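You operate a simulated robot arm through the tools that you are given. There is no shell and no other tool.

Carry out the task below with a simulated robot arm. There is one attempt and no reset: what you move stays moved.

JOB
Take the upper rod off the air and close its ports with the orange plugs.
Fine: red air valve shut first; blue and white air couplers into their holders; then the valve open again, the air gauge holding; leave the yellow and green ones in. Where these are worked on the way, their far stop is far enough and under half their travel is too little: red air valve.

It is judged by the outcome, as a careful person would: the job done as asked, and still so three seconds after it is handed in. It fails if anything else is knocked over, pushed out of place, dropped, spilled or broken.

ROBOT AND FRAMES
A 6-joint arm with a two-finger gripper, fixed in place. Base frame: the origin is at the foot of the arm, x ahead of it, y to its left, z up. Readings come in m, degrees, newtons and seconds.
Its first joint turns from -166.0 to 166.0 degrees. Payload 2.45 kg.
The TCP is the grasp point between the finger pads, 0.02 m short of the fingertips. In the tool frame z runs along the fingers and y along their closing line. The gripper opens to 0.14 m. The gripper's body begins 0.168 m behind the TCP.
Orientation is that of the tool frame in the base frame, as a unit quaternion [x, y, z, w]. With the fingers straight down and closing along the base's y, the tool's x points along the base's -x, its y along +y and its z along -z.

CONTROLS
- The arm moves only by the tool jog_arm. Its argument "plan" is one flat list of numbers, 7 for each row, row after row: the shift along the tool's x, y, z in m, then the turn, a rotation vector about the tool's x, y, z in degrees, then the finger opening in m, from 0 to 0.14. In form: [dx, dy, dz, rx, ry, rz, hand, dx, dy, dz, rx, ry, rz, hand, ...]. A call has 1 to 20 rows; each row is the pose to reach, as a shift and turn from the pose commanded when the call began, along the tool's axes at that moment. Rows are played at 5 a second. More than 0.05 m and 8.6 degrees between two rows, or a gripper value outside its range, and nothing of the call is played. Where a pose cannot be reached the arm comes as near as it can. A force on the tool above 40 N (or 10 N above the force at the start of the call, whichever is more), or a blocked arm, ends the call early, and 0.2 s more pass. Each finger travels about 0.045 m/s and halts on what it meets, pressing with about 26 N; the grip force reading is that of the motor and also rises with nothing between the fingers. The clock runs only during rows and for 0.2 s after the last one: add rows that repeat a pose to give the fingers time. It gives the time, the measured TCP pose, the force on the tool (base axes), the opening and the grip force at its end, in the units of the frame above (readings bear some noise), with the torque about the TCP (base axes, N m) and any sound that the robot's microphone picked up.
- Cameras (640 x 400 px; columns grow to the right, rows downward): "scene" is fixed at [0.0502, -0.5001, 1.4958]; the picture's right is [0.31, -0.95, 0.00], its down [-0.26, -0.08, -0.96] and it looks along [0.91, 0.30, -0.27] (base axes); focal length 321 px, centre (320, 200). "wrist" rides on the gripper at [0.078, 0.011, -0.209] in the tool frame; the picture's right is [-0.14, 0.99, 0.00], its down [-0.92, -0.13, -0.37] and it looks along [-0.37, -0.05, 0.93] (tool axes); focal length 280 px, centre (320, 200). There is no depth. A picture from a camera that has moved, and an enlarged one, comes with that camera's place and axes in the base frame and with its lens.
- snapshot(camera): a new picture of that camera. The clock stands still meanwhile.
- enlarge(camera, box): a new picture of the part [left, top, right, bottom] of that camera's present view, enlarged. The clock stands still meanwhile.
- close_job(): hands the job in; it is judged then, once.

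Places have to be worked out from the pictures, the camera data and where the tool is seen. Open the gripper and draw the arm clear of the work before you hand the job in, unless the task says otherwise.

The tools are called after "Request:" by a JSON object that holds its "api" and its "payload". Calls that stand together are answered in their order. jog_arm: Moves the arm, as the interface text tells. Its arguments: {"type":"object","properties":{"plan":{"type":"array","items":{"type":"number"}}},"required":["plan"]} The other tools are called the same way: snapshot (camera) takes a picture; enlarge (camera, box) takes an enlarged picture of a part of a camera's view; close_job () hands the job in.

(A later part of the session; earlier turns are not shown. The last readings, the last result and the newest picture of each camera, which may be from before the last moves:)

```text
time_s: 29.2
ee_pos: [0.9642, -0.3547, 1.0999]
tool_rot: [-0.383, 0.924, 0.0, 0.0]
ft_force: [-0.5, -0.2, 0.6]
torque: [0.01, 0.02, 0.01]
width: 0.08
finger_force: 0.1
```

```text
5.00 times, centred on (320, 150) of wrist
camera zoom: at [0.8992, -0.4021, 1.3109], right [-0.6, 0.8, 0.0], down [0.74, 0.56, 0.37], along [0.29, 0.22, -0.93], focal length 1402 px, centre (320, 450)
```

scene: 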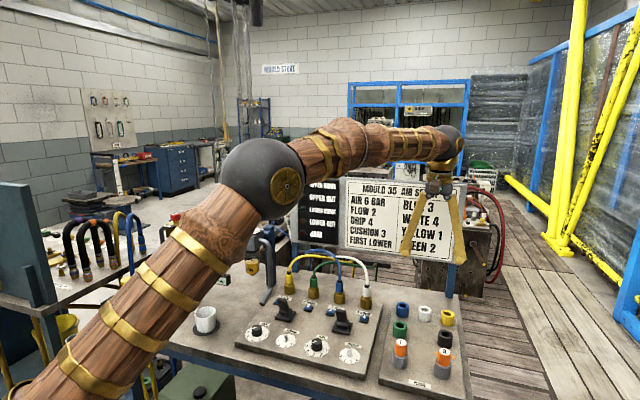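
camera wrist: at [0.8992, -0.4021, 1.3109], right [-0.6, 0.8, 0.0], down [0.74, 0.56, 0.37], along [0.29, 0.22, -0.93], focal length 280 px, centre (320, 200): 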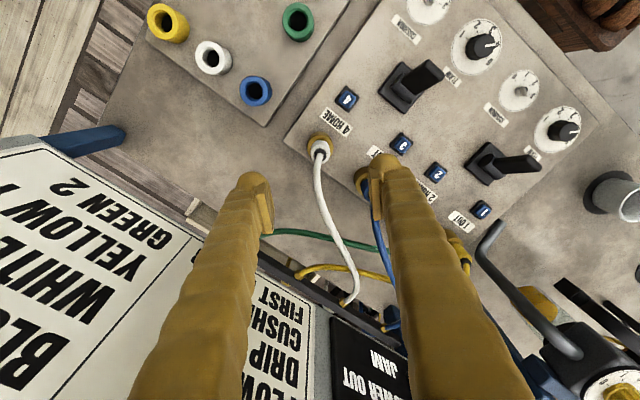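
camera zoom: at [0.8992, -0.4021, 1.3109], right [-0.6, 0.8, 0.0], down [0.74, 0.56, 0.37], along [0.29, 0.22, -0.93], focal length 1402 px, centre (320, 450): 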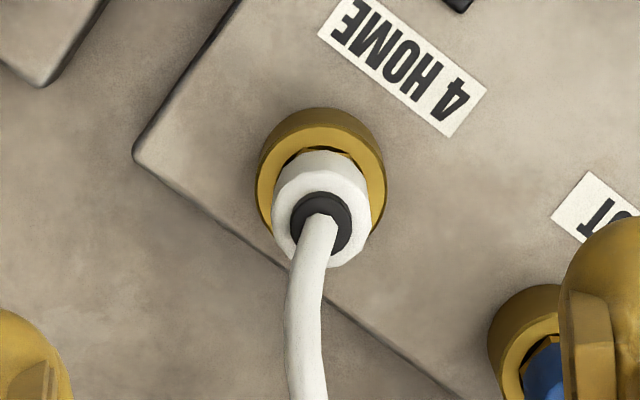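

Coupler is on the tool axis (body top z≈0.957). I descend to z≈0.942 with the fingers at 0.06 m.

Request:
{"api": "jog_arm", "payload": {"plan": [0, 0, 0.04, 0, 0, 0, 0.07, 0, 0, 0.08, 0, 0, 0, 0.06, 0, 0, 0.12, 0, 0, 0, 0.06, 0, 0, 0.145, 0, 0, 0, 0.06, 0, 0, 0.157, 0, 0, 0, 0.06, 0, 0, 0.157, 0, 0, 0, 0.06]}}

Request:
{"api": "snapshot", "payload": {"camera": "wrist"}}

Request:
{"api": "enlarge", "payload": {"camera": "scene", "box": [320, 230, 420, 320]}}

```text
time_s: 30.6
ee_pos: [0.9645, -0.3565, 0.9431]
tool_rot: [-0.382, 0.924, 0.001, 0.0]
ft_force: [-0.4, -0.4, 0.0]
torque: [-0.01, 0.02, 0.03]
width: 0.0601
finger_force: 0.0
```

```text
taken
camera wrist: at [0.9011, -0.4027, 1.1533], right [-0.6, 0.8, 0.0], down [0.74, 0.56, 0.37], along [0.29, 0.22, -0.93], focal length 280 px, centre (320, 200)
```

wrist: 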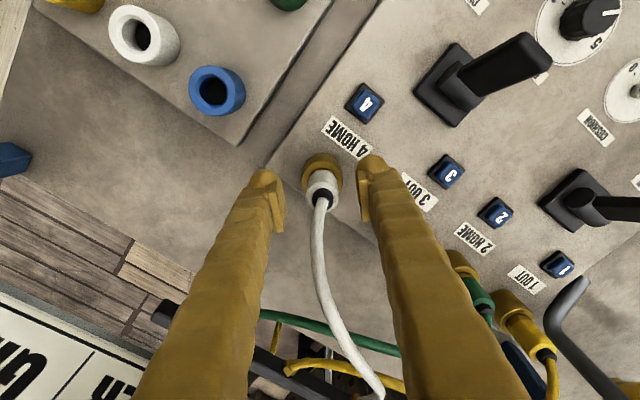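

```text
4.44 times, centred on (370, 275) of scene
camera zoom: at [0.0502, -0.5001, 1.4958], right [0.31, -0.95, 0.0], down [-0.26, -0.08, -0.96], along [0.91, 0.3, -0.27], focal length 1427 px, centre (98, -133)
```

zoom: 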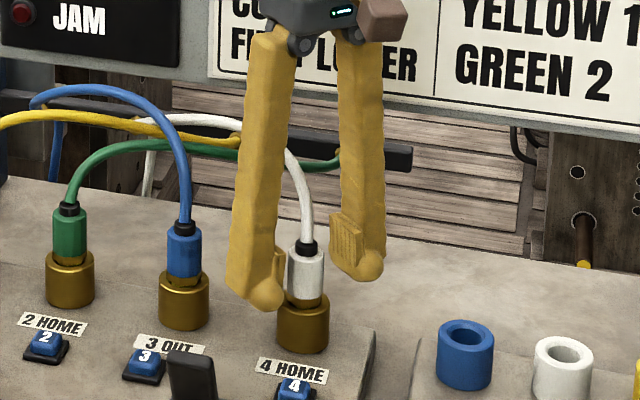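

The pads straddle the white body well. I close on it.

Request:
{"api": "jog_arm", "payload": {"plan": [0, 0, 0, 0, 0, 0, 0.04, 0, 0, 0, 0, 0, 0, 0.02, 0, 0, 0, 0, 0, 0, 0.01, 0, 0, 0, 0, 0, 0, 0.01, 0, 0, 0, 0, 0, 0, 0.01]}}

```text
time_s: 31.8
ee_pos: [0.9653, -0.357, 0.9438]
tool_rot: [-0.381, 0.925, 0.0, 0.0]
ft_force: [-2.6, 2.3, 0.5]
torque: [0.03, 0.06, 0.0]
width: 0.0239
finger_force: 26.3
```

Gripped at 24 mm with almost no side load. I pull straight up gently.

Request:
{"api": "jog_arm", "payload": {"plan": [0, 0, -0.002, 0, 0, 0, 0.01, 0, 0, -0.004, 0, 0, 0, 0.01, 0, 0, -0.006, 0, 0, 0, 0.01, 0, 0, -0.008, 0, 0, 0, 0.01, 0, 0, -0.01, 0, 0, 0, 0.01]}}

Request:
{"api": "enlarge", "payload": {"camera": "scene", "box": [320, 230, 420, 320]}}

```text
time_s: 33.0
ee_pos: [0.9626, -0.356, 0.9542]
tool_rot: [-0.382, 0.924, 0.001, -0.001]
ft_force: [-1.1, 2.6, -19.3]
torque: [0.06, 0.04, 0.03]
width: 0.024
finger_force: 26.1
```

```text
4.44 times, centred on (370, 275) of scene
camera zoom: at [0.0502, -0.5001, 1.4958], right [0.31, -0.95, 0.0], down [-0.26, -0.08, -0.96], along [0.91, 0.3, -0.27], focal length 1427 px, centre (98, -133)
```

zoom: 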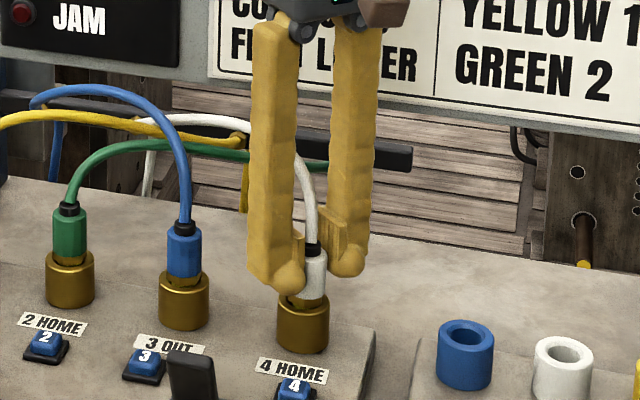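

The grip slid at about 19 N while the coupler stayed put, so it is latched somehow. I look closely at the coupler and socket for how it releases.

Request:
{"api": "enlarge", "payload": {"camera": "scene", "box": [325, 270, 375, 310]}}

Request:
{"api": "enlarge", "payload": {"camera": "wrist", "box": [290, 140, 370, 220]}}

Request:
{"api": "enlarge", "payload": {"camera": "scene", "box": [275, 255, 325, 300]}}

Request:
{"api": "enlarge", "payload": {"camera": "wrist", "box": [320, 70, 480, 200]}}

```text
10.00 times, centred on (350, 290) of scene
camera zoom: at [0.0502, -0.5001, 1.4958], right [0.31, -0.95, 0.0], down [-0.26, -0.08, -0.96], along [0.91, 0.3, -0.27], focal length 3210 px, centre (20, -700)
```

zoom: 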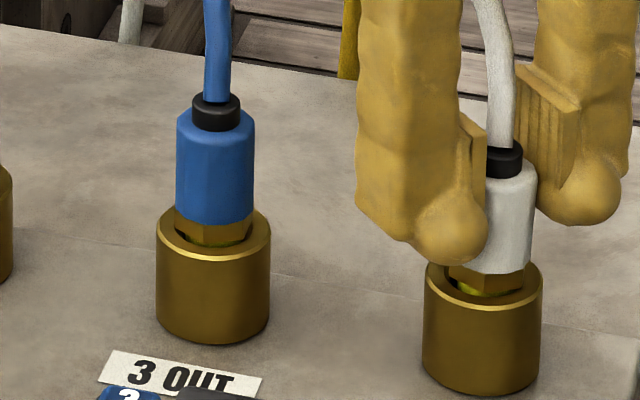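

```text
5.00 times, centred on (330, 180) of wrist
camera zoom: at [0.9, -0.4035, 1.1634], right [-0.6, 0.8, 0.0], down [0.74, 0.56, 0.37], along [0.29, 0.22, -0.93], focal length 1402 px, centre (270, 300)
```

zoom: 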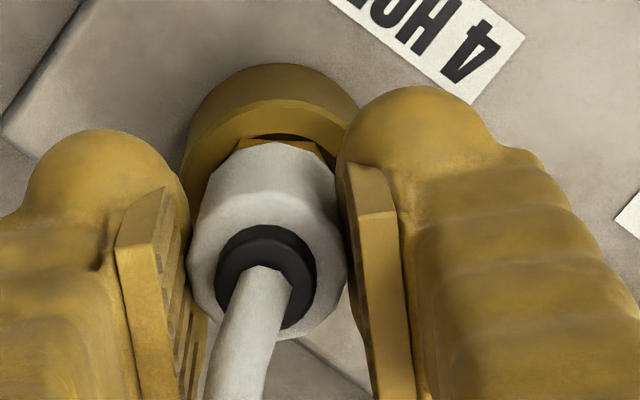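

```text
8.89 times, centred on (300, 278) of scene
camera zoom: at [0.0502, -0.5001, 1.4958], right [0.31, -0.95, 0.0], down [-0.26, -0.08, -0.96], along [0.91, 0.3, -0.27], focal length 2853 px, centre (498, -489)
```

zoom: 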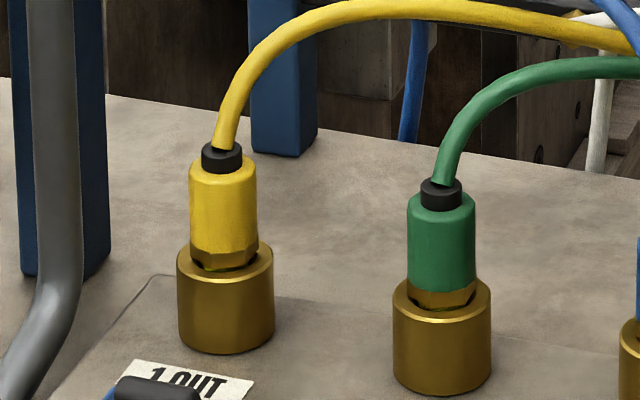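

```text
3.08 times, centred on (400, 135) of wrist
camera zoom: at [0.9, -0.4035, 1.1634], right [-0.6, 0.8, 0.0], down [0.74, 0.56, 0.37], along [0.29, 0.22, -0.93], focal length 863 px, centre (74, 400)
```

zoom: 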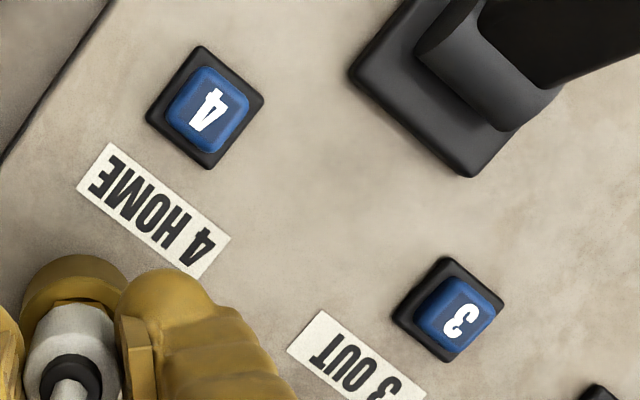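

The coupler body hasn't moved. I lower again, re-grip at the right height, and try a small twist to feel whether it is a bayonet type.

Request:
{"api": "jog_arm", "payload": {"plan": [0, 0, 0, 0, 0, 0, 0.04, 0, 0, 0.005, 0, 0, 0, 0.04, 0, 0, 0.011, 0, 0, 0, 0.04, 0, 0, 0.011, 0, 0, 0, 0.02, 0, 0, 0.011, 0, 0, 0, 0.0, 0, 0, 0.011, 0, 0, 0, 0.0, 0, 0, 0.011, 0, 0, 0, 0.0]}}

Request:
{"api": "jog_arm", "payload": {"plan": [0, 0, 0, 0, 0, -3, 0.0, 0, 0, 0, 0, 0, -6, 0.0, 0, 0, 0, 0, 0, -10, 0.0, 0, 0, 0, 0, 0, -10, 0.0]}}

Request:
{"api": "enlarge", "payload": {"camera": "wrist", "box": [290, 140, 370, 220]}}

```text
time_s: 34.6
ee_pos: [0.9634, -0.3547, 0.9445]
tool_rot: [-0.382, 0.924, 0.0, 0.0]
ft_force: [1.4, 0.2, 4.7]
torque: [0.0, -0.04, -0.02]
width: 0.0243
finger_force: 26.1
```

```text
time_s: 35.6
ee_pos: [0.9633, -0.3557, 0.9437]
tool_rot: [-0.462, 0.887, 0.0, 0.0]
ft_force: [2.4, 1.2, 5.3]
torque: [0.05, -0.1, -0.02]
width: 0.0242
finger_force: 25.6
```

```text
5.00 times, centred on (330, 180) of wrist
camera zoom: at [0.9089, -0.4129, 1.1538], right [-0.73, 0.68, 0.0], down [0.63, 0.68, 0.37], along [0.25, 0.27, -0.93], focal length 1402 px, centre (270, 300)
```

zoom: 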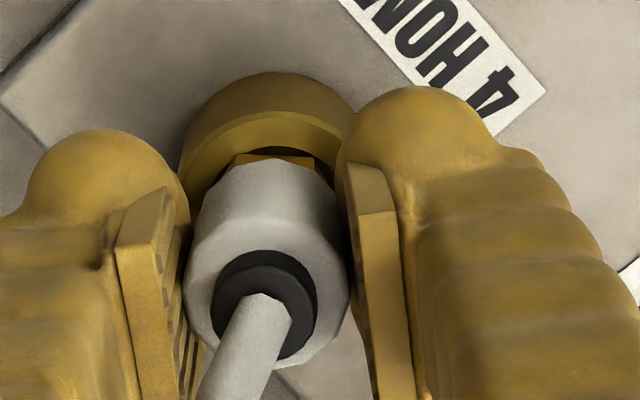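

Torque stayed near zero, so the coupler turned freely with the fingers by 10° counter-clockwise. I keep turning it that way and watch for a stop.

Request:
{"api": "jog_arm", "payload": {"plan": [0, 0, 0, 0, 0, -5, 0.0, 0, 0, 0, 0, 0, -10, 0.0, 0, 0, 0, 0, 0, -15, 0.0, 0, 0, 0, 0, 0, -20, 0.0, 0, 0, 0, 0, 0, -20, 0.0]}}

Request:
{"api": "enlarge", "payload": {"camera": "wrist", "box": [290, 140, 370, 220]}}

Request:
{"api": "enlarge", "payload": {"camera": "scene", "box": [325, 270, 375, 310]}}

```text
time_s: 36.8
ee_pos: [0.9617, -0.3543, 0.9442]
tool_rot: [-0.609, 0.793, 0.0, 0.0]
ft_force: [3.3, 12.6, 8.6]
torque: [0.62, -0.19, -0.07]
width: 0.0243
finger_force: 25.7
```

```text
5.00 times, centred on (330, 180) of wrist
camera zoom: at [0.9316, -0.4277, 1.1536], right [-0.92, 0.39, 0.0], down [0.36, 0.86, 0.37], along [0.14, 0.34, -0.93], focal length 1402 px, centre (270, 300)
```

zoom: 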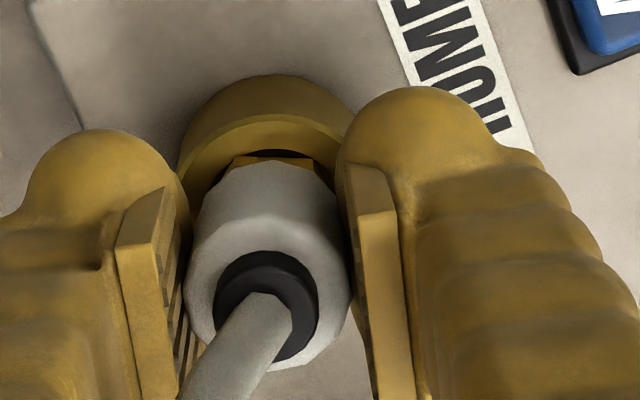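

```text
10.00 times, centred on (350, 290) of scene
camera zoom: at [0.0502, -0.5001, 1.4958], right [0.31, -0.95, 0.0], down [-0.26, -0.08, -0.96], along [0.91, 0.3, -0.27], focal length 3210 px, centre (20, -700)
```

zoom: 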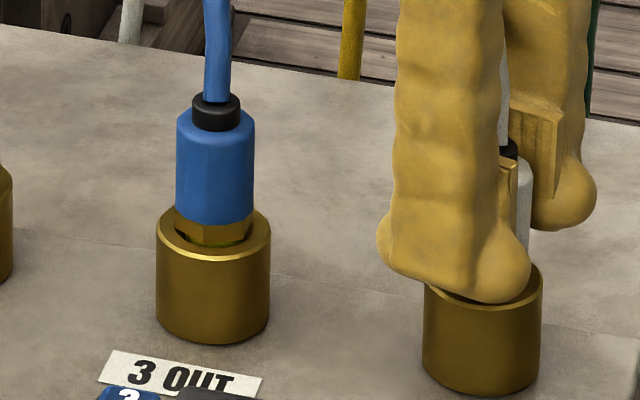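

The body turned 30° with no real stop torque; the side load comes from slight misalignment. I try a small upward pull at this angle.

Request:
{"api": "jog_arm", "payload": {"plan": [0, 0, -0.001, 0, 0, 0, 0.0, 0, 0, -0.002, 0, 0, 0, 0.0, 0, 0, -0.003, 0, 0, 0, 0.0]}}

Request:
{"api": "enlarge", "payload": {"camera": "scene", "box": [325, 270, 375, 310]}}

```text
time_s: 37.6
ee_pos: [0.9623, -0.3557, 0.9434]
tool_rot: [-0.608, 0.794, 0.001, 0.0]
ft_force: [0.4, 4.1, -19.2]
torque: [0.17, -0.03, -0.1]
width: 0.0243
finger_force: 25.6
```

```text
10.00 times, centred on (350, 290) of scene
camera zoom: at [0.0502, -0.5001, 1.4958], right [0.31, -0.95, 0.0], down [-0.26, -0.08, -0.96], along [0.91, 0.3, -0.27], focal length 3210 px, centre (20, -700)
```

zoom: 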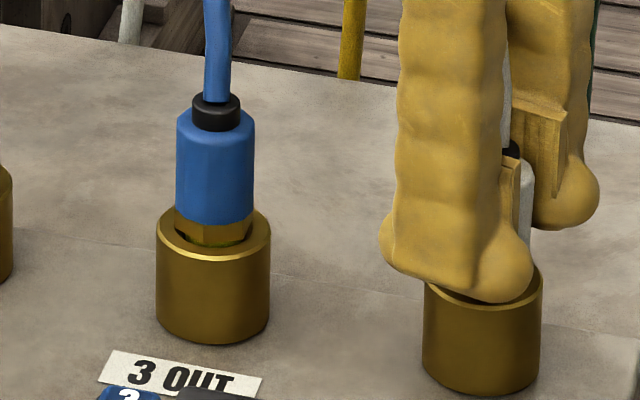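

It slips again at ≈19 N. I open, wind the tool back clockwise, re-grip lower on the body and turn it further counter-clockwise to look for an unlock position.

Request:
{"api": "jog_arm", "payload": {"plan": [0, 0, 0.001, 0, 0, 0, 0.04, 0, 0, 0.003, 0, 0, 0, 0.05, 0, 0, 0.003, 0, 0, 8, 0.05, 0, 0, 0.003, 0, 0, 16, 0.05, 0, 0, 0.003, 0, 0, 24, 0.05, 0, 0, 0.003, 0, 0, 32, 0.05, 0, 0, 0.003, 0, 0, 40, 0.05, 0, 0, 0.003, 0, 0, 48, 0.05, 0, 0, 0.003, 0, 0, 55, 0.05, 0, 0, 0.003, 0, 0, 55, 0.03, 0, 0, 0.003, 0, 0, 55, 0.01, 0, 0, 0.003, 0, 0, 55, 0.0, 0, 0, 0.003, 0, 0, 55, 0.0]}}

Request:
{"api": "enlarge", "payload": {"camera": "wrist", "box": [260, 120, 380, 240]}}

```text
time_s: 40.4
ee_pos: [0.9646, -0.3557, 0.9423]
tool_rot: [-0.172, 0.985, 0.0, -0.001]
ft_force: [0.0, 1.0, 0.1]
torque: [0.01, 0.02, 0.01]
width: 0.0242
finger_force: 25.9
```

```text
3.33 times, centred on (320, 180) of wrist
camera zoom: at [0.8862, -0.3714, 1.153], right [-0.21, 0.98, 0.0], down [0.91, 0.19, 0.37], along [0.36, 0.08, -0.93], focal length 935 px, centre (320, 267)
```

zoom: 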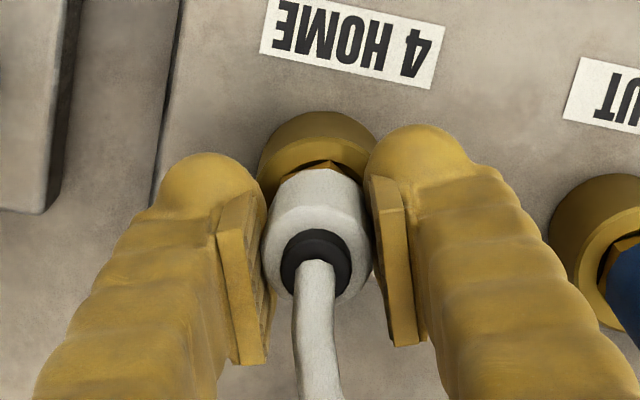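

Re-gripped centred with no load. Now a longer counter-clockwise turn, in small steps.

Request:
{"api": "jog_arm", "payload": {"plan": [0, 0, 0, 0, 0, -6, 0.0, 0, 0, 0, 0, 0, -12, 0.0, 0, 0, 0, 0, 0, -18, 0.0, 0, 0, 0, 0, 0, -24, 0.0, 0, 0, 0, 0, 0, -30, 0.0, 0, 0, 0, 0, 0, -36, 0.0, 0, 0, 0, 0, 0, -42, 0.0, 0, 0, 0, 0, 0, -48, 0.0, 0, 0, 0, 0, 0, -54, 0.0, 0, 0, 0, 0, 0, -60, 0.0, 0, 0, 0, 0, 0, -60, 0.0]}}

Request:
{"api": "enlarge", "payload": {"camera": "wrist", "box": [260, 120, 380, 240]}}

```text
time_s: 42.8
ee_pos: [0.962, -0.3553, 0.9433]
tool_rot: [-0.643, 0.766, 0.0, 0.0]
ft_force: [-0.6, 13.2, -3.8]
torque: [0.6, -0.01, -0.1]
width: 0.0239
finger_force: 25.9
```

```text
3.33 times, centred on (320, 180) of wrist
camera zoom: at [0.9385, -0.4299, 1.1532], right [-0.95, 0.31, 0.0], down [0.29, 0.88, 0.37], along [0.11, 0.35, -0.93], focal length 935 px, centre (320, 267)
```

zoom: 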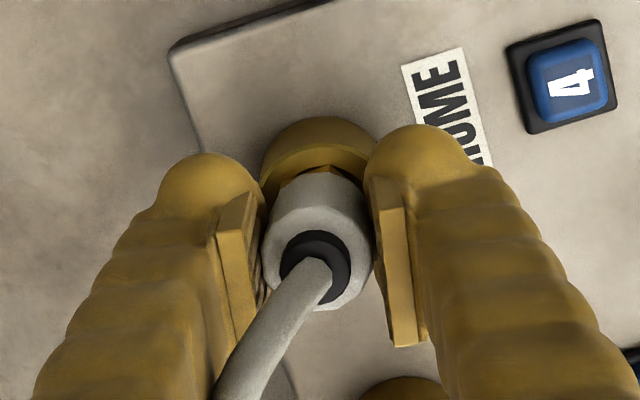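

Still no stop after about 90° in total. One brief pull here, to rule the twist in or out.

Request:
{"api": "jog_arm", "payload": {"plan": [0, 0, -0.001, 0, 0, 0, 0.0, 0, 0, -0.002, 0, 0, 0, 0.0, 0, 0, -0.003, 0, 0, 0, 0.0, 0, 0, -0.004, 0, 0, 0, 0.0]}}

Request:
{"api": "enlarge", "payload": {"camera": "scene", "box": [325, 270, 375, 310]}}

```text
time_s: 43.8
ee_pos: [0.963, -0.3555, 0.9475]
tool_rot: [-0.642, 0.766, 0.0, -0.001]
ft_force: [-3.1, -3.1, -20.5]
torque: [-0.19, 0.09, -0.07]
width: 0.0243
finger_force: 26.1
```

```text
10.00 times, centred on (350, 290) of scene
camera zoom: at [0.0502, -0.5001, 1.4958], right [0.31, -0.95, 0.0], down [-0.26, -0.08, -0.96], along [0.91, 0.3, -0.27], focal length 3210 px, centre (20, -700)
```

zoom: 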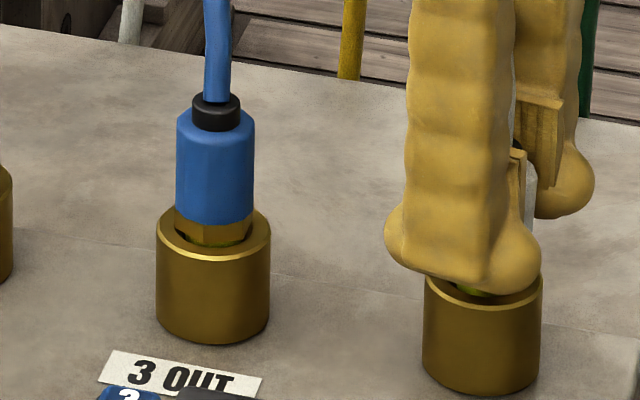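

Twisting doesn't free it either (slips at 20 N again), so there is a latch; each port has its own blue numbered button, most likely its release. I let go, rise and look at button 4 from above.

Request:
{"api": "jog_arm", "payload": {"plan": [0, 0, 0, 0, 0, 0, 0.04, 0, 0, 0, 0, 0, 0, 0.05, 0, 0, -0.03, 0, 0, 0, 0.05, 0, 0, -0.07, 0, 0, 0, 0.05, 0, 0, -0.1, 0, 0, 0, 0.05, 0.003, 0.007, -0.1, 0, 0, 8, 0.05, 0.005, 0.014, -0.1, 0, 0, 16, 0.05, 0.007, 0.021, -0.1, 0, 0, 24, 0.05, 0.009, 0.028, -0.1, 0, 0, 32, 0.04, 0.011, 0.035, -0.1, 0, 0, 40, 0.02, 0.013, 0.042, -0.1, 0, 0, 48, 0.0, 0.015, 0.049, -0.1, 0, 0, 56, 0.0, 0.017, 0.056, -0.1, 0, 0, 64, 0.0, 0.019, 0.063, -0.1, 0, 0, 72, 0.0, 0.0199, 0.0696, -0.1, 0, 0, 80, 0.0, 0.0199, 0.0696, -0.1, 0, 0, 80, 0.0]}}

Request:
{"api": "snapshot", "payload": {"camera": "wrist"}}

Request:
{"api": "enlarge", "payload": {"camera": "scene", "box": [310, 230, 410, 330]}}

```text
time_s: 47.2
ee_pos: [0.8916, -0.3628, 1.0488]
tool_rot: [0.001, 1.0, 0.0, -0.001]
ft_force: [0.0, 0.7, 0.8]
torque: [-0.01, 0.0, -0.05]
width: 0.0
finger_force: 26.4
```

```text
taken
camera wrist: at [0.8132, -0.3512, 1.2572], right [0.14, 0.99, 0.0], down [0.92, -0.13, 0.37], along [0.37, -0.05, -0.93], focal length 280 px, centre (320, 200)
```

wrist: 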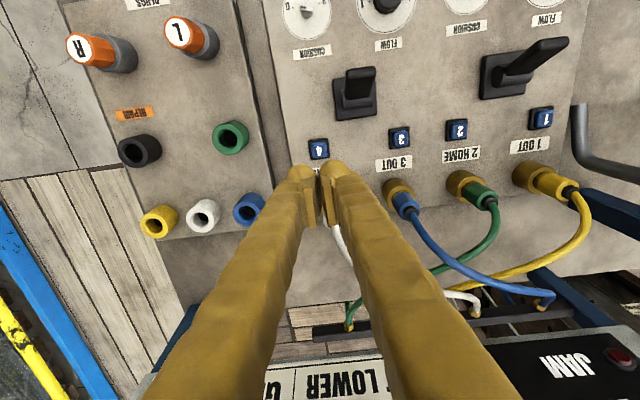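

```text
4.00 times, centred on (360, 280) of scene
camera zoom: at [0.0502, -0.5001, 1.4958], right [0.31, -0.95, 0.0], down [-0.26, -0.08, -0.96], along [0.91, 0.3, -0.27], focal length 1284 px, centre (160, -120)
```

zoom: 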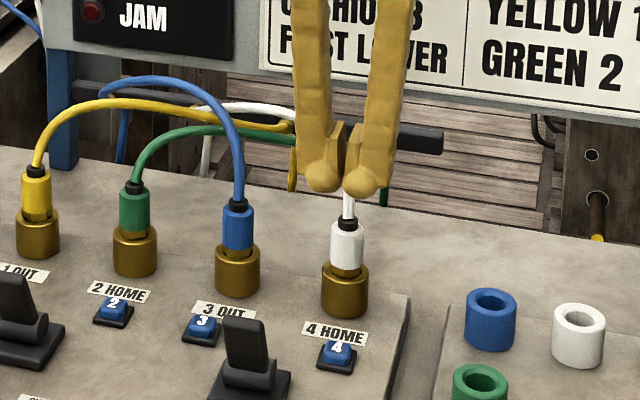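

I'll press button 4, at about (0.887, -0.363, 0.89), with one fingertip. First I descend to just above it.

Request:
{"api": "jog_arm", "payload": {"plan": [0.0046, -0.0102, 0.03, 0, 0, 0, 0.0, 0.0046, -0.0102, 0.07, 0, 0, 0, 0.0, 0.0046, -0.0102, 0.105, 0, 0, 0, 0.0, 0.0046, -0.0102, 0.12, 0, 0, 0, 0.0, 0.0046, -0.0102, 0.12, 0, 0, 0, 0.0]}}

Request:
{"api": "enlarge", "payload": {"camera": "wrist", "box": [240, 100, 400, 240]}}

Request:
{"api": "enlarge", "payload": {"camera": "scene", "box": [320, 260, 400, 330]}}

```text
time_s: 48.4
ee_pos: [0.8872, -0.3739, 0.9282]
tool_rot: [0.0, 1.0, 0.0, -0.001]
ft_force: [-0.1, -0.1, 0.8]
torque: [-0.01, -0.02, 0.02]
width: 0.0
finger_force: 26.1
```

```text
2.86 times, centred on (320, 170) of wrist
camera zoom: at [0.8076, -0.3615, 1.1381], right [0.14, 0.99, 0.0], down [0.92, -0.13, 0.37], along [0.37, -0.05, -0.93], focal length 801 px, centre (320, 286)
```

zoom: 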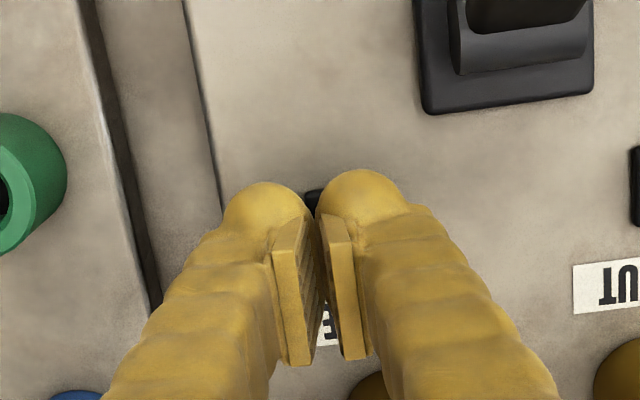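

```text
5.71 times, centred on (360, 295) of scene
camera zoom: at [0.0502, -0.5001, 1.4958], right [0.31, -0.95, 0.0], down [-0.26, -0.08, -0.96], along [0.91, 0.3, -0.27], focal length 1834 px, centre (91, -343)
```

zoom: 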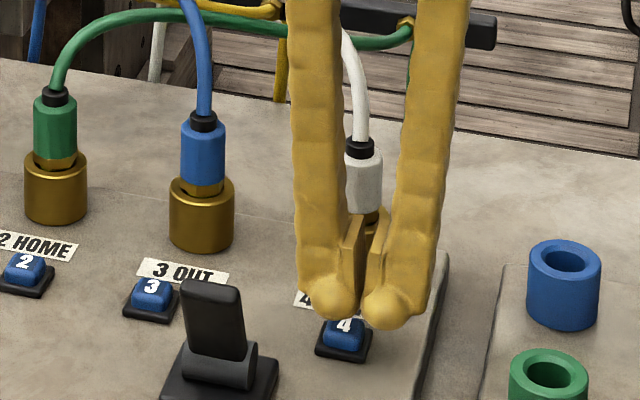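

The left fingertip is nearly over the button. I shift 3 mm and lower in small steps until it is pressed.

Request:
{"api": "jog_arm", "payload": {"plan": [0, -0.003, 0.006, 0, 0, 0, 0.0, 0, -0.003, 0.012, 0, 0, 0, 0.0, 0, -0.003, 0.015, 0, 0, 0, 0.0, 0, -0.003, 0.018, 0, 0, 0, 0.0, 0, -0.003, 0.018, 0, 0, 0, 0.0]}}

Request:
{"api": "enlarge", "payload": {"camera": "scene", "box": [320, 260, 400, 330]}}

```text
time_s: 49.6
ee_pos: [0.8863, -0.3768, 0.9093]
tool_rot: [0.001, 1.0, 0.0, 0.0]
ft_force: [-2.2, 3.0, 7.3]
torque: [0.11, 0.02, 0.01]
width: 0.0001
finger_force: 26.4
heard: click
```

```text
5.71 times, centred on (360, 295) of scene
camera zoom: at [0.0502, -0.5001, 1.4958], right [0.31, -0.95, 0.0], down [-0.26, -0.08, -0.96], along [0.91, 0.3, -0.27], focal length 1834 px, centre (91, -343)
```

zoom: 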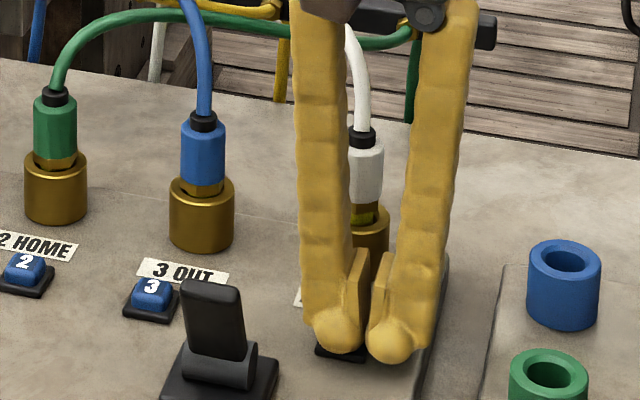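

A click, and the white coupler has popped up about 6 mm: the button is its release. I rise, turn the closing line -45° again and go back over the white coupler.

Request:
{"api": "jog_arm", "payload": {"plan": [0, 0, -0.04, 0, 0, 0, 0.0, 0, 0, -0.085, 0, 0, 0, 0.0, 0, 0, -0.13, 0, 0, 0, 0.02, 0, 0, -0.17, 0, 0, 0, 0.04, -0.013, 0.0035, -0.19, 0, 0, -7.5, 0.06, -0.026, 0.007, -0.19, 0, 0, -15, 0.06, -0.039, 0.0105, -0.19, 0, 0, -22.5, 0.06, -0.052, 0.014, -0.19, 0, 0, -30, 0.06, -0.065, 0.0175, -0.19, 0, 0, -37.5, 0.06, -0.077, 0.0213, -0.19, 0, 0, -45, 0.06, -0.077, 0.0213, -0.19, 0, 0, -45, 0.06]}}

Request:
{"api": "enlarge", "payload": {"camera": "wrist", "box": [270, 110, 370, 210]}}

Request:
{"api": "enlarge", "payload": {"camera": "scene", "box": [310, 230, 410, 330]}}

```text
time_s: 52.0
ee_pos: [0.9646, -0.3559, 1.1005]
tool_rot: [-0.382, 0.924, 0.0, 0.0]
ft_force: [0.3, 0.0, 0.2]
torque: [-0.02, -0.01, 0.04]
width: 0.0599
finger_force: 0.1
```

```text
4.00 times, centred on (320, 160) of wrist
camera zoom: at [0.9005, -0.4023, 1.3095], right [-0.6, 0.8, 0.0], down [0.74, 0.56, 0.37], along [0.29, 0.22, -0.93], focal length 1122 px, centre (320, 360)
```

zoom: 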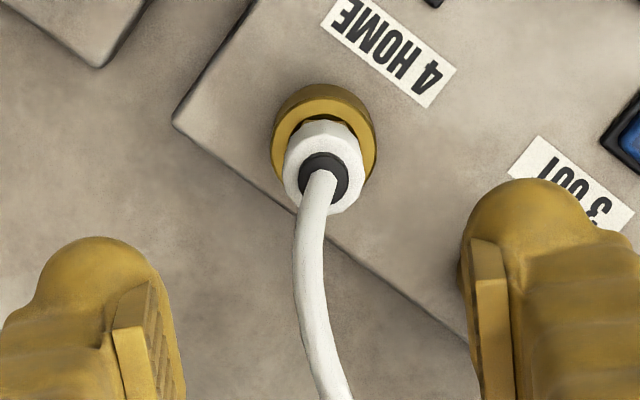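

```text
4.00 times, centred on (360, 280) of scene
camera zoom: at [0.0502, -0.5001, 1.4958], right [0.31, -0.95, 0.0], down [-0.26, -0.08, -0.96], along [0.91, 0.3, -0.27], focal length 1284 px, centre (160, -120)
```

zoom: 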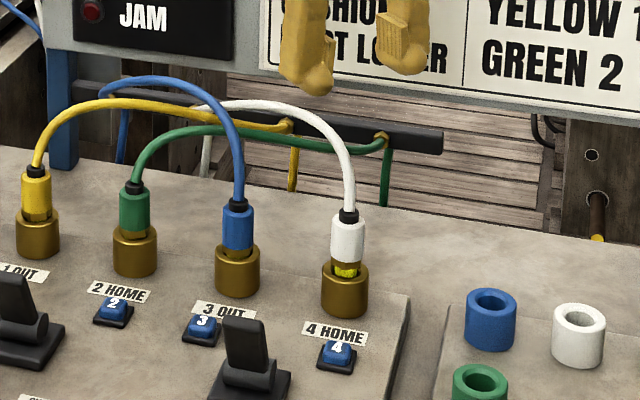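

A yellow band shows under the white body: unlatched. I descend around it and grip.

Request:
{"api": "jog_arm", "payload": {"plan": [0, 0, 0.04, 0, 0, 0, 0.06, 0, 0, 0.08, 0, 0, 0, 0.06, 0, 0, 0.12, 0, 0, 0, 0.06, 0, 0, 0.14, 0, 0, 0, 0.06, 0, 0, 0.152, 0, 0, 0, 0.06, 0, 0, 0.152, 0, 0, 0, 0.04, 0, 0, 0.152, 0, 0, 0, 0.02, 0, 0, 0.152, 0, 0, 0, 0.0, 0, 0, 0.152, 0, 0, 0, 0.0, 0, 0, 0.152, 0, 0, 0, 0.0]}}

Request:
{"api": "enlarge", "payload": {"camera": "wrist", "box": [270, 110, 370, 230]}}

```text
time_s: 54.2
ee_pos: [0.9635, -0.3572, 0.9461]
tool_rot: [-0.382, 0.924, -0.001, 0.0]
ft_force: [1.0, -0.3, -0.2]
torque: [0.03, 0.0, -0.04]
width: 0.0241
finger_force: 25.4
```

```text
3.33 times, centred on (320, 170) of wrist
camera zoom: at [0.9002, -0.4035, 1.1565], right [-0.6, 0.8, 0.0], down [0.74, 0.56, 0.37], along [0.29, 0.22, -0.93], focal length 935 px, centre (320, 300)
```

zoom: 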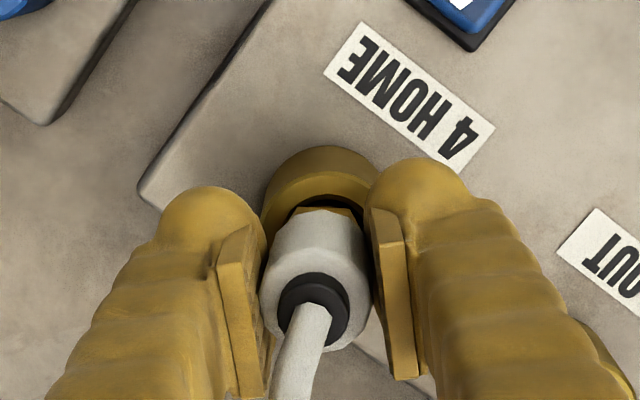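

Gripped with no load. I pull up slowly and watch the force.

Request:
{"api": "jog_arm", "payload": {"plan": [0, 0, -0.003, 0, 0, 0, 0.0, 0, 0, -0.006, 0, 0, 0, 0.0, 0, 0, -0.01, 0, 0, 0, 0.0, 0, 0, -0.015, 0, 0, 0, 0.0, 0, 0, -0.02, 0, 0, 0, 0.0]}}

Request:
{"api": "enlarge", "payload": {"camera": "scene", "box": [310, 220, 410, 320]}}

```text
time_s: 55.4
ee_pos: [0.9635, -0.3542, 0.9683]
tool_rot: [-0.382, 0.924, 0.0, 0.0]
ft_force: [0.8, -0.2, -0.2]
torque: [0.02, 0.01, 0.0]
width: 0.0243
finger_force: 25.9
```

```text
4.00 times, centred on (360, 270) of scene
camera zoom: at [0.0502, -0.5001, 1.4958], right [0.31, -0.95, 0.0], down [-0.26, -0.08, -0.96], along [0.91, 0.3, -0.27], focal length 1284 px, centre (160, -80)
```

zoom: 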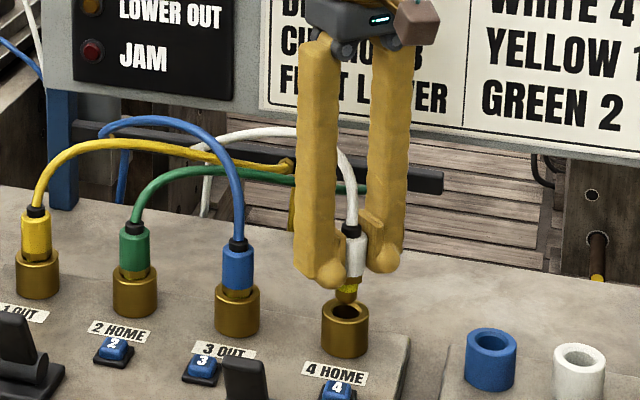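

The white coupler is out of port 4 (stem bottom about 43 mm below the TCP). I lift it higher and carry it over the white holder at (0.956, -0.535).

Request:
{"api": "jog_arm", "payload": {"plan": [0, 0, -0.03, 0, 0, 0, 0.0, 0, 0, -0.06, 0, 0, 0, 0.0, 0, 0, -0.08, 0, 0, 0, 0.0, 0.0222, -0.0203, -0.08, 0, 0, 0, 0.0, 0.0443, -0.0405, -0.08, 0, 0, 0, 0.0, 0.0665, -0.0608, -0.08, 0, 0, 0, 0.0, 0.0886, -0.0811, -0.08, 0, 0, 0, 0.0, 0.1108, -0.1013, -0.08, 0, 0, 0, 0.0, 0.1329, -0.1216, -0.08, 0, 0, 0, 0.0, 0.1329, -0.1216, -0.08, 0, 0, 0, 0.0]}}

Request:
{"api": "snapshot", "payload": {"camera": "wrist"}}

Request:
{"api": "snapshot", "payload": {"camera": "scene"}}

```text
time_s: 57.6
ee_pos: [0.956, -0.5347, 1.0464]
tool_rot: [-0.383, 0.924, 0.0, 0.0]
ft_force: [0.8, -0.4, -0.9]
torque: [0.06, 0.0, 0.01]
width: 0.0241
finger_force: 26.0
```

```text
taken
camera wrist: at [0.8929, -0.5816, 1.2557], right [-0.6, 0.8, 0.0], down [0.74, 0.56, 0.37], along [0.29, 0.22, -0.93], focal length 280 px, centre (320, 200)
```

wrist: 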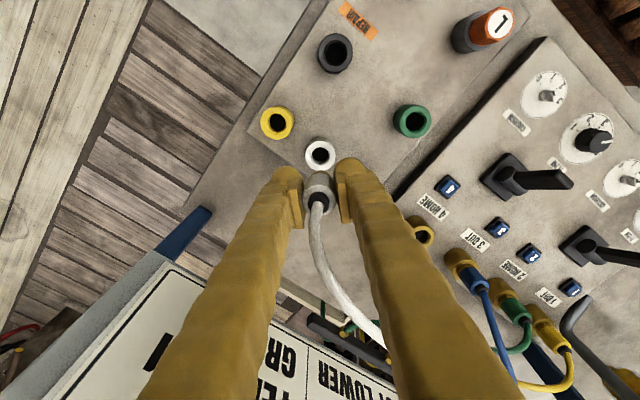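

```text
taken
```

scene: 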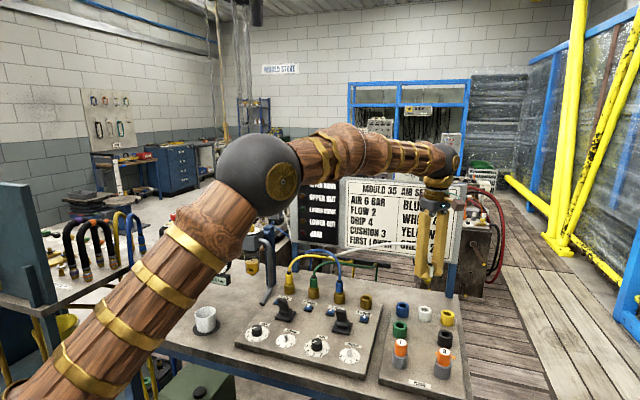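

The white cup appears just where the tool axis meets it. I enlarge to check the lateral alignment.

Request:
{"api": "enlarge", "payload": {"camera": "wrist", "box": [280, 120, 360, 220]}}

Request:
{"api": "enlarge", "payload": {"camera": "scene", "box": [390, 220, 480, 330]}}

```text
4.00 times, centred on (320, 170) of wrist
camera zoom: at [0.8929, -0.5816, 1.2557], right [-0.6, 0.8, 0.0], down [0.74, 0.56, 0.37], along [0.29, 0.22, -0.93], focal length 1122 px, centre (320, 320)
```

zoom: 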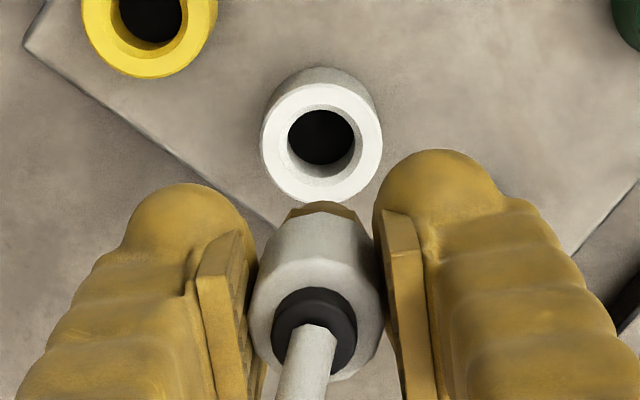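

```text
3.64 times, centred on (435, 275) of scene
camera zoom: at [0.0502, -0.5001, 1.4958], right [0.31, -0.95, 0.0], down [-0.26, -0.08, -0.96], along [0.91, 0.3, -0.27], focal length 1167 px, centre (-98, -73)
```

zoom: 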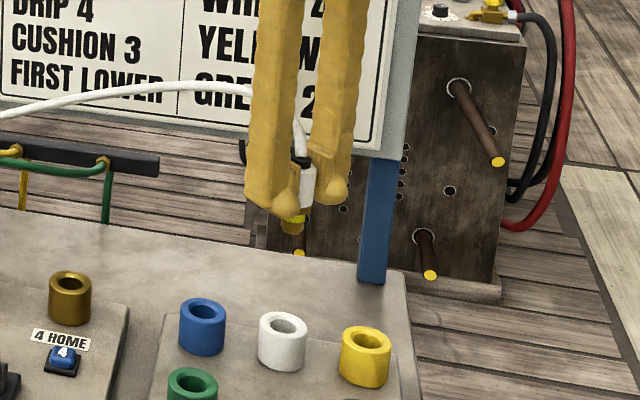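

Alignment is within about 1 mm. I lower to just above the cup, then ease in with small steps.

Request:
{"api": "jog_arm", "payload": {"plan": [0, 0, 0.04, 0, 0, 0, 0.0, 0, 0, 0.07, 0, 0, 0, 0.0, 0, 0, 0.085, 0, 0, 0, 0.0, 0, 0, 0.09, 0, 0, 0, 0.0, 0, 0, 0.093, 0, 0, 0, 0.0, 0, 0, 0.093, 0, 0, 0, 0.0]}}

Request:
{"api": "enlarge", "payload": {"camera": "wrist", "box": [280, 120, 360, 220]}}

Request:
{"api": "enlarge", "payload": {"camera": "scene", "box": [390, 250, 480, 330]}}

```text
time_s: 59.0
ee_pos: [0.9557, -0.5341, 0.9542]
tool_rot: [-0.381, 0.924, 0.0, 0.0]
ft_force: [0.2, 0.2, -0.3]
torque: [0.0, -0.01, 0.0]
width: 0.0239
finger_force: 27.0
```

```text
4.00 times, centred on (320, 170) of wrist
camera zoom: at [0.8925, -0.5811, 1.1636], right [-0.6, 0.8, 0.0], down [0.74, 0.56, 0.37], along [0.29, 0.22, -0.93], focal length 1122 px, centre (320, 320)
```

zoom: 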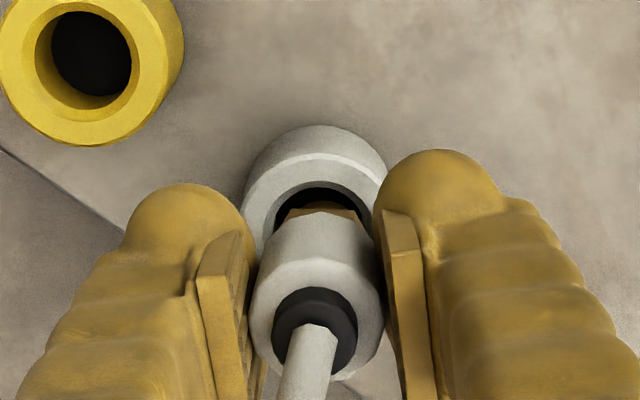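

```text
5.00 times, centred on (435, 290) of scene
camera zoom: at [0.0502, -0.5001, 1.4958], right [0.31, -0.95, 0.0], down [-0.26, -0.08, -0.96], along [0.91, 0.3, -0.27], focal length 1605 px, centre (-255, -250)
```

zoom: 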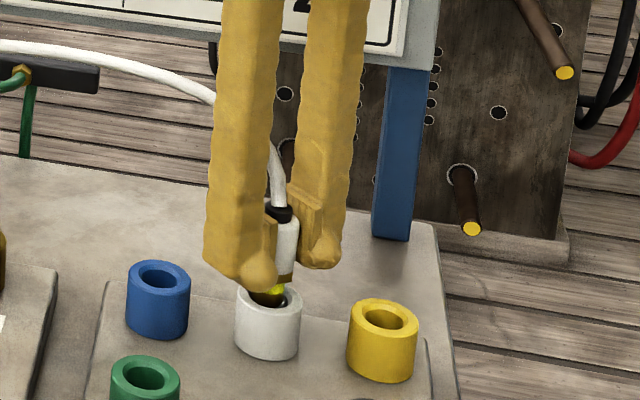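

The stem is entering the cup mouth without load. I continue down in 2–3 mm steps.

Request:
{"api": "jog_arm", "payload": {"plan": [0, 0, 0.003, 0, 0, 0, 0.0, 0, 0, 0.006, 0, 0, 0, 0.0, 0, 0, 0.009, 0, 0, 0, 0.0, 0, 0, 0.012, 0, 0, 0, 0.0, 0, 0, 0.012, 0, 0, 0, 0.0]}}

Request:
{"api": "enlarge", "payload": {"camera": "scene", "box": [390, 250, 480, 330]}}

```text
time_s: 60.2
ee_pos: [0.9561, -0.5353, 0.9423]
tool_rot: [-0.381, 0.925, -0.001, 0.001]
ft_force: [0.9, 0.6, -0.6]
torque: [0.0, 0.0, -0.01]
width: 0.0237
finger_force: 26.3
```

```text
5.00 times, centred on (435, 290) of scene
camera zoom: at [0.0502, -0.5001, 1.4958], right [0.31, -0.95, 0.0], down [-0.26, -0.08, -0.96], along [0.91, 0.3, -0.27], focal length 1605 px, centre (-255, -250)
```

zoom: 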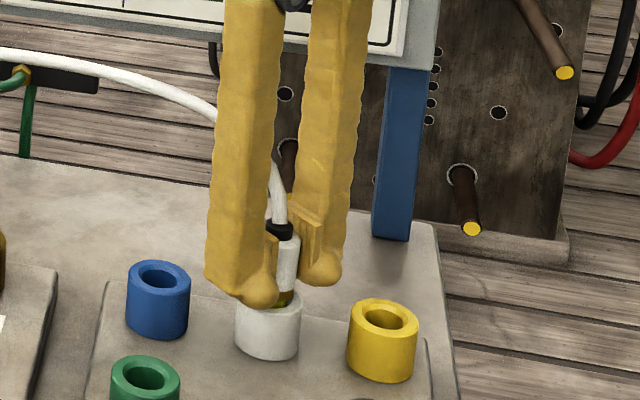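

Still free. A little further until it seats.

Request:
{"api": "jog_arm", "payload": {"plan": [0, 0, 0.002, 0, 0, 0, 0.0, 0, 0, 0.004, 0, 0, 0, 0.0, 0, 0, 0.006, 0, 0, 0, 0.0, 0, 0, 0.006, 0, 0, 0, 0.0]}}

Request:
{"api": "enlarge", "payload": {"camera": "wrist", "box": [280, 120, 360, 220]}}

Request:
{"api": "enlarge", "payload": {"camera": "scene", "box": [410, 270, 470, 330]}}

```text
time_s: 61.2
ee_pos: [0.9547, -0.5352, 0.9362]
tool_rot: [-0.382, 0.924, -0.001, 0.0]
ft_force: [-0.1, 1.9, 21.0]
torque: [0.01, 0.02, -0.01]
width: 0.0239
finger_force: 26.4
```

```text
4.00 times, centred on (320, 170) of wrist
camera zoom: at [0.8914, -0.582, 1.1475], right [-0.6, 0.8, 0.0], down [0.74, 0.56, 0.37], along [0.3, 0.22, -0.93], focal length 1122 px, centre (320, 320)
```

zoom: 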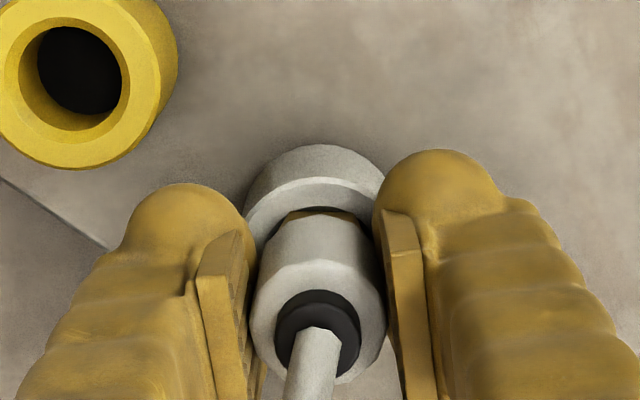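

```text
6.67 times, centred on (440, 300) of scene
camera zoom: at [0.0502, -0.5001, 1.4958], right [0.31, -0.95, 0.0], down [-0.26, -0.08, -0.96], along [0.91, 0.3, -0.27], focal length 2140 px, centre (-480, -467)
```

zoom: 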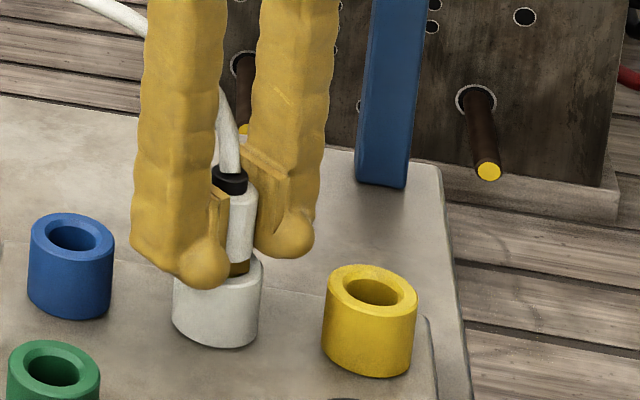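

It has seated firmly (21 N up). I release, rise clear and check that the coupler stays in its holder.

Request:
{"api": "jog_arm", "payload": {"plan": [0, 0, -0.001, 0, 0, 0, 0.0, 0, 0, -0.001, 0, 0, 0, 0.03, 0, 0, -0.001, 0, 0, 0, 0.05, 0, 0, -0.001, 0, 0, 0, 0.06, 0, 0, -0.03, 0, 0, 0, 0.06, 0, 0, -0.07, 0, 0, 0, 0.06, 0, 0, -0.11, 0, 0, 0, 0.06, 0, 0, -0.15, 0, 0, 0, 0.06, 0, 0, -0.15, 0, 0, 0, 0.06]}}

Request:
{"api": "snapshot", "payload": {"camera": "wrist"}}

Request:
{"api": "snapshot", "payload": {"camera": "scene"}}

Request:
{"api": "enlarge", "payload": {"camera": "scene", "box": [360, 240, 480, 340]}}

```text
time_s: 63.2
ee_pos: [0.9547, -0.5354, 1.0852]
tool_rot: [-0.382, 0.924, 0.0, 0.0]
ft_force: [-0.5, -0.7, -0.1]
torque: [0.0, 0.01, 0.05]
width: 0.0601
finger_force: 0.2
```

```text
taken
camera wrist: at [0.8917, -0.5823, 1.2949], right [-0.6, 0.8, 0.0], down [0.74, 0.56, 0.37], along [0.29, 0.22, -0.93], focal length 280 px, centre (320, 200)
```

wrist: 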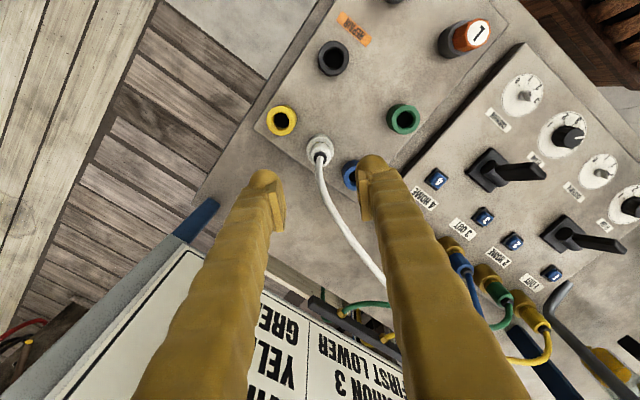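

```text
taken
```

scene: 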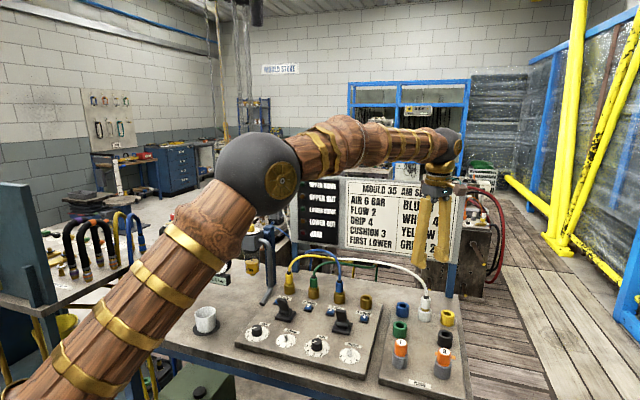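

```text
4.00 times, centred on (420, 290) of scene
camera zoom: at [0.0502, -0.5001, 1.4958], right [0.31, -0.95, 0.0], down [-0.26, -0.08, -0.96], along [0.91, 0.3, -0.27], focal length 1284 px, centre (-80, -160)
```

zoom: 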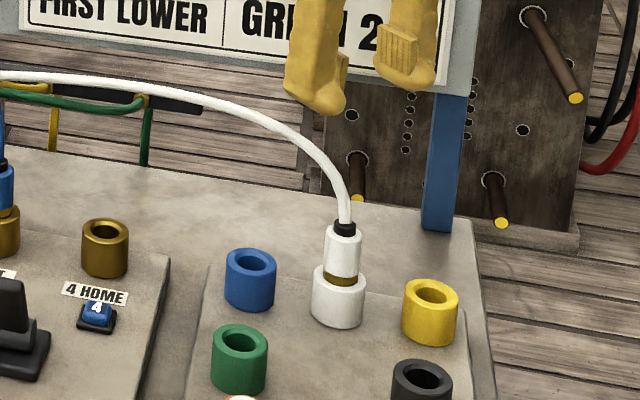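

White coupler stands in its holder. Next I go to button 3, at about (0.888, -0.258), swinging out in front of the white hose first and closing the fingers.

Request:
{"api": "jog_arm", "payload": {"plan": [0.0236, 0.0236, -0.01, 0, 0, 0, 0.06, 0.0472, 0.0472, -0.02, 0, 0, 0, 0.04, 0.0178, 0.0766, -0.02, 0, 0, 6.4, 0.02, -0.0116, 0.106, -0.02, 0, 0, 12.9, 0.0, -0.041, 0.1354, -0.02, 0, 0, 19.3, 0.0, -0.0704, 0.1648, -0.02, 0, 0, 25.7, 0.0, -0.0998, 0.1942, -0.02, 0, 0, 32.1, 0.0, -0.1292, 0.2236, -0.02, 0, 0, 38.6, 0.0, -0.1588, 0.2532, -0.02, 0, 0, 45, 0.0, -0.1588, 0.2532, 0.02, 0, 0, 45, 0.0, -0.1588, 0.2532, 0.06, 0, 0, 45, 0.0, -0.1588, 0.2532, 0.06, 0, 0, 45, 0.0]}}

Request:
{"api": "snapshot", "payload": {"camera": "wrist"}}

Request:
{"api": "enlarge", "payload": {"camera": "scene", "box": [270, 230, 390, 330]}}

```text
time_s: 65.8
ee_pos: [0.8884, -0.2426, 1.0247]
tool_rot: [0.0, 1.0, 0.0, 0.0]
ft_force: [0.5, 0.4, 0.0]
torque: [0.01, 0.01, -0.04]
width: 0.0001
finger_force: 26.3
```

```text
taken
camera wrist: at [0.8093, -0.2315, 1.2354], right [0.14, 0.99, 0.0], down [0.92, -0.13, 0.37], along [0.37, -0.05, -0.93], focal length 280 px, centre (320, 200)
```

wrist: 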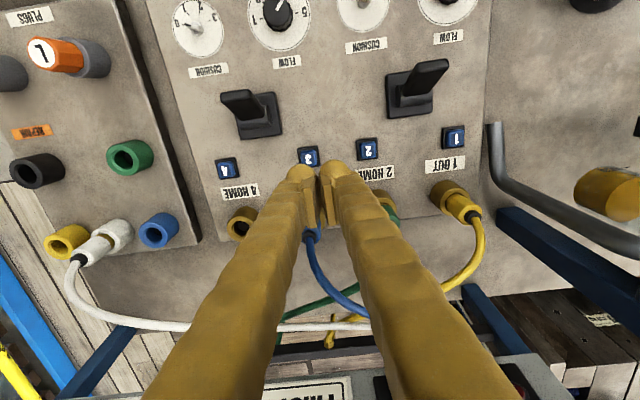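

```text
4.00 times, centred on (330, 280) of scene
camera zoom: at [0.0502, -0.5001, 1.4958], right [0.31, -0.95, 0.0], down [-0.26, -0.08, -0.96], along [0.91, 0.3, -0.27], focal length 1284 px, centre (280, -120)
```

zoom: 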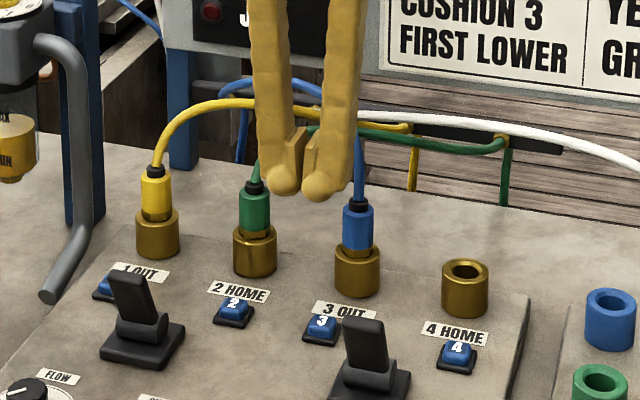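

Button 3 lies right under the right-hand fingertip. I descend and press it in small steps.

Request:
{"api": "jog_arm", "payload": {"plan": [0, -0.001, 0.04, 0, 0, 0, 0.0, 0, -0.001, 0.08, 0, 0, 0, 0.0, 0, -0.001, 0.098, 0, 0, 0, 0.0, 0, -0.001, 0.106, 0, 0, 0, 0.0, 0, -0.001, 0.11, 0, 0, 0, 0.0, 0, -0.001, 0.113, 0, 0, 0, 0.0, 0, -0.001, 0.115, 0, 0, 0, 0.0, 0, -0.001, 0.115, 0, 0, 0, 0.0]}}

Request:
{"api": "enlarge", "payload": {"camera": "scene", "box": [290, 250, 380, 330]}}

```text
time_s: 67.6
ee_pos: [0.8887, -0.2456, 0.9108]
tool_rot: [0.001, 1.0, 0.001, 0.0]
ft_force: [-1.0, -0.8, 2.2]
torque: [-0.05, 0.04, -0.03]
width: 0.0001
finger_force: 26.3
heard: click
```

```text
5.00 times, centred on (335, 290) of scene
camera zoom: at [0.0502, -0.5001, 1.4958], right [0.31, -0.95, 0.0], down [-0.26, -0.08, -0.96], along [0.91, 0.3, -0.27], focal length 1605 px, centre (245, -250)
```

zoom: 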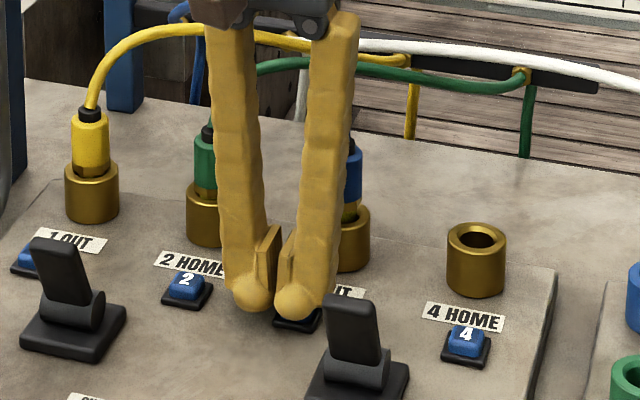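

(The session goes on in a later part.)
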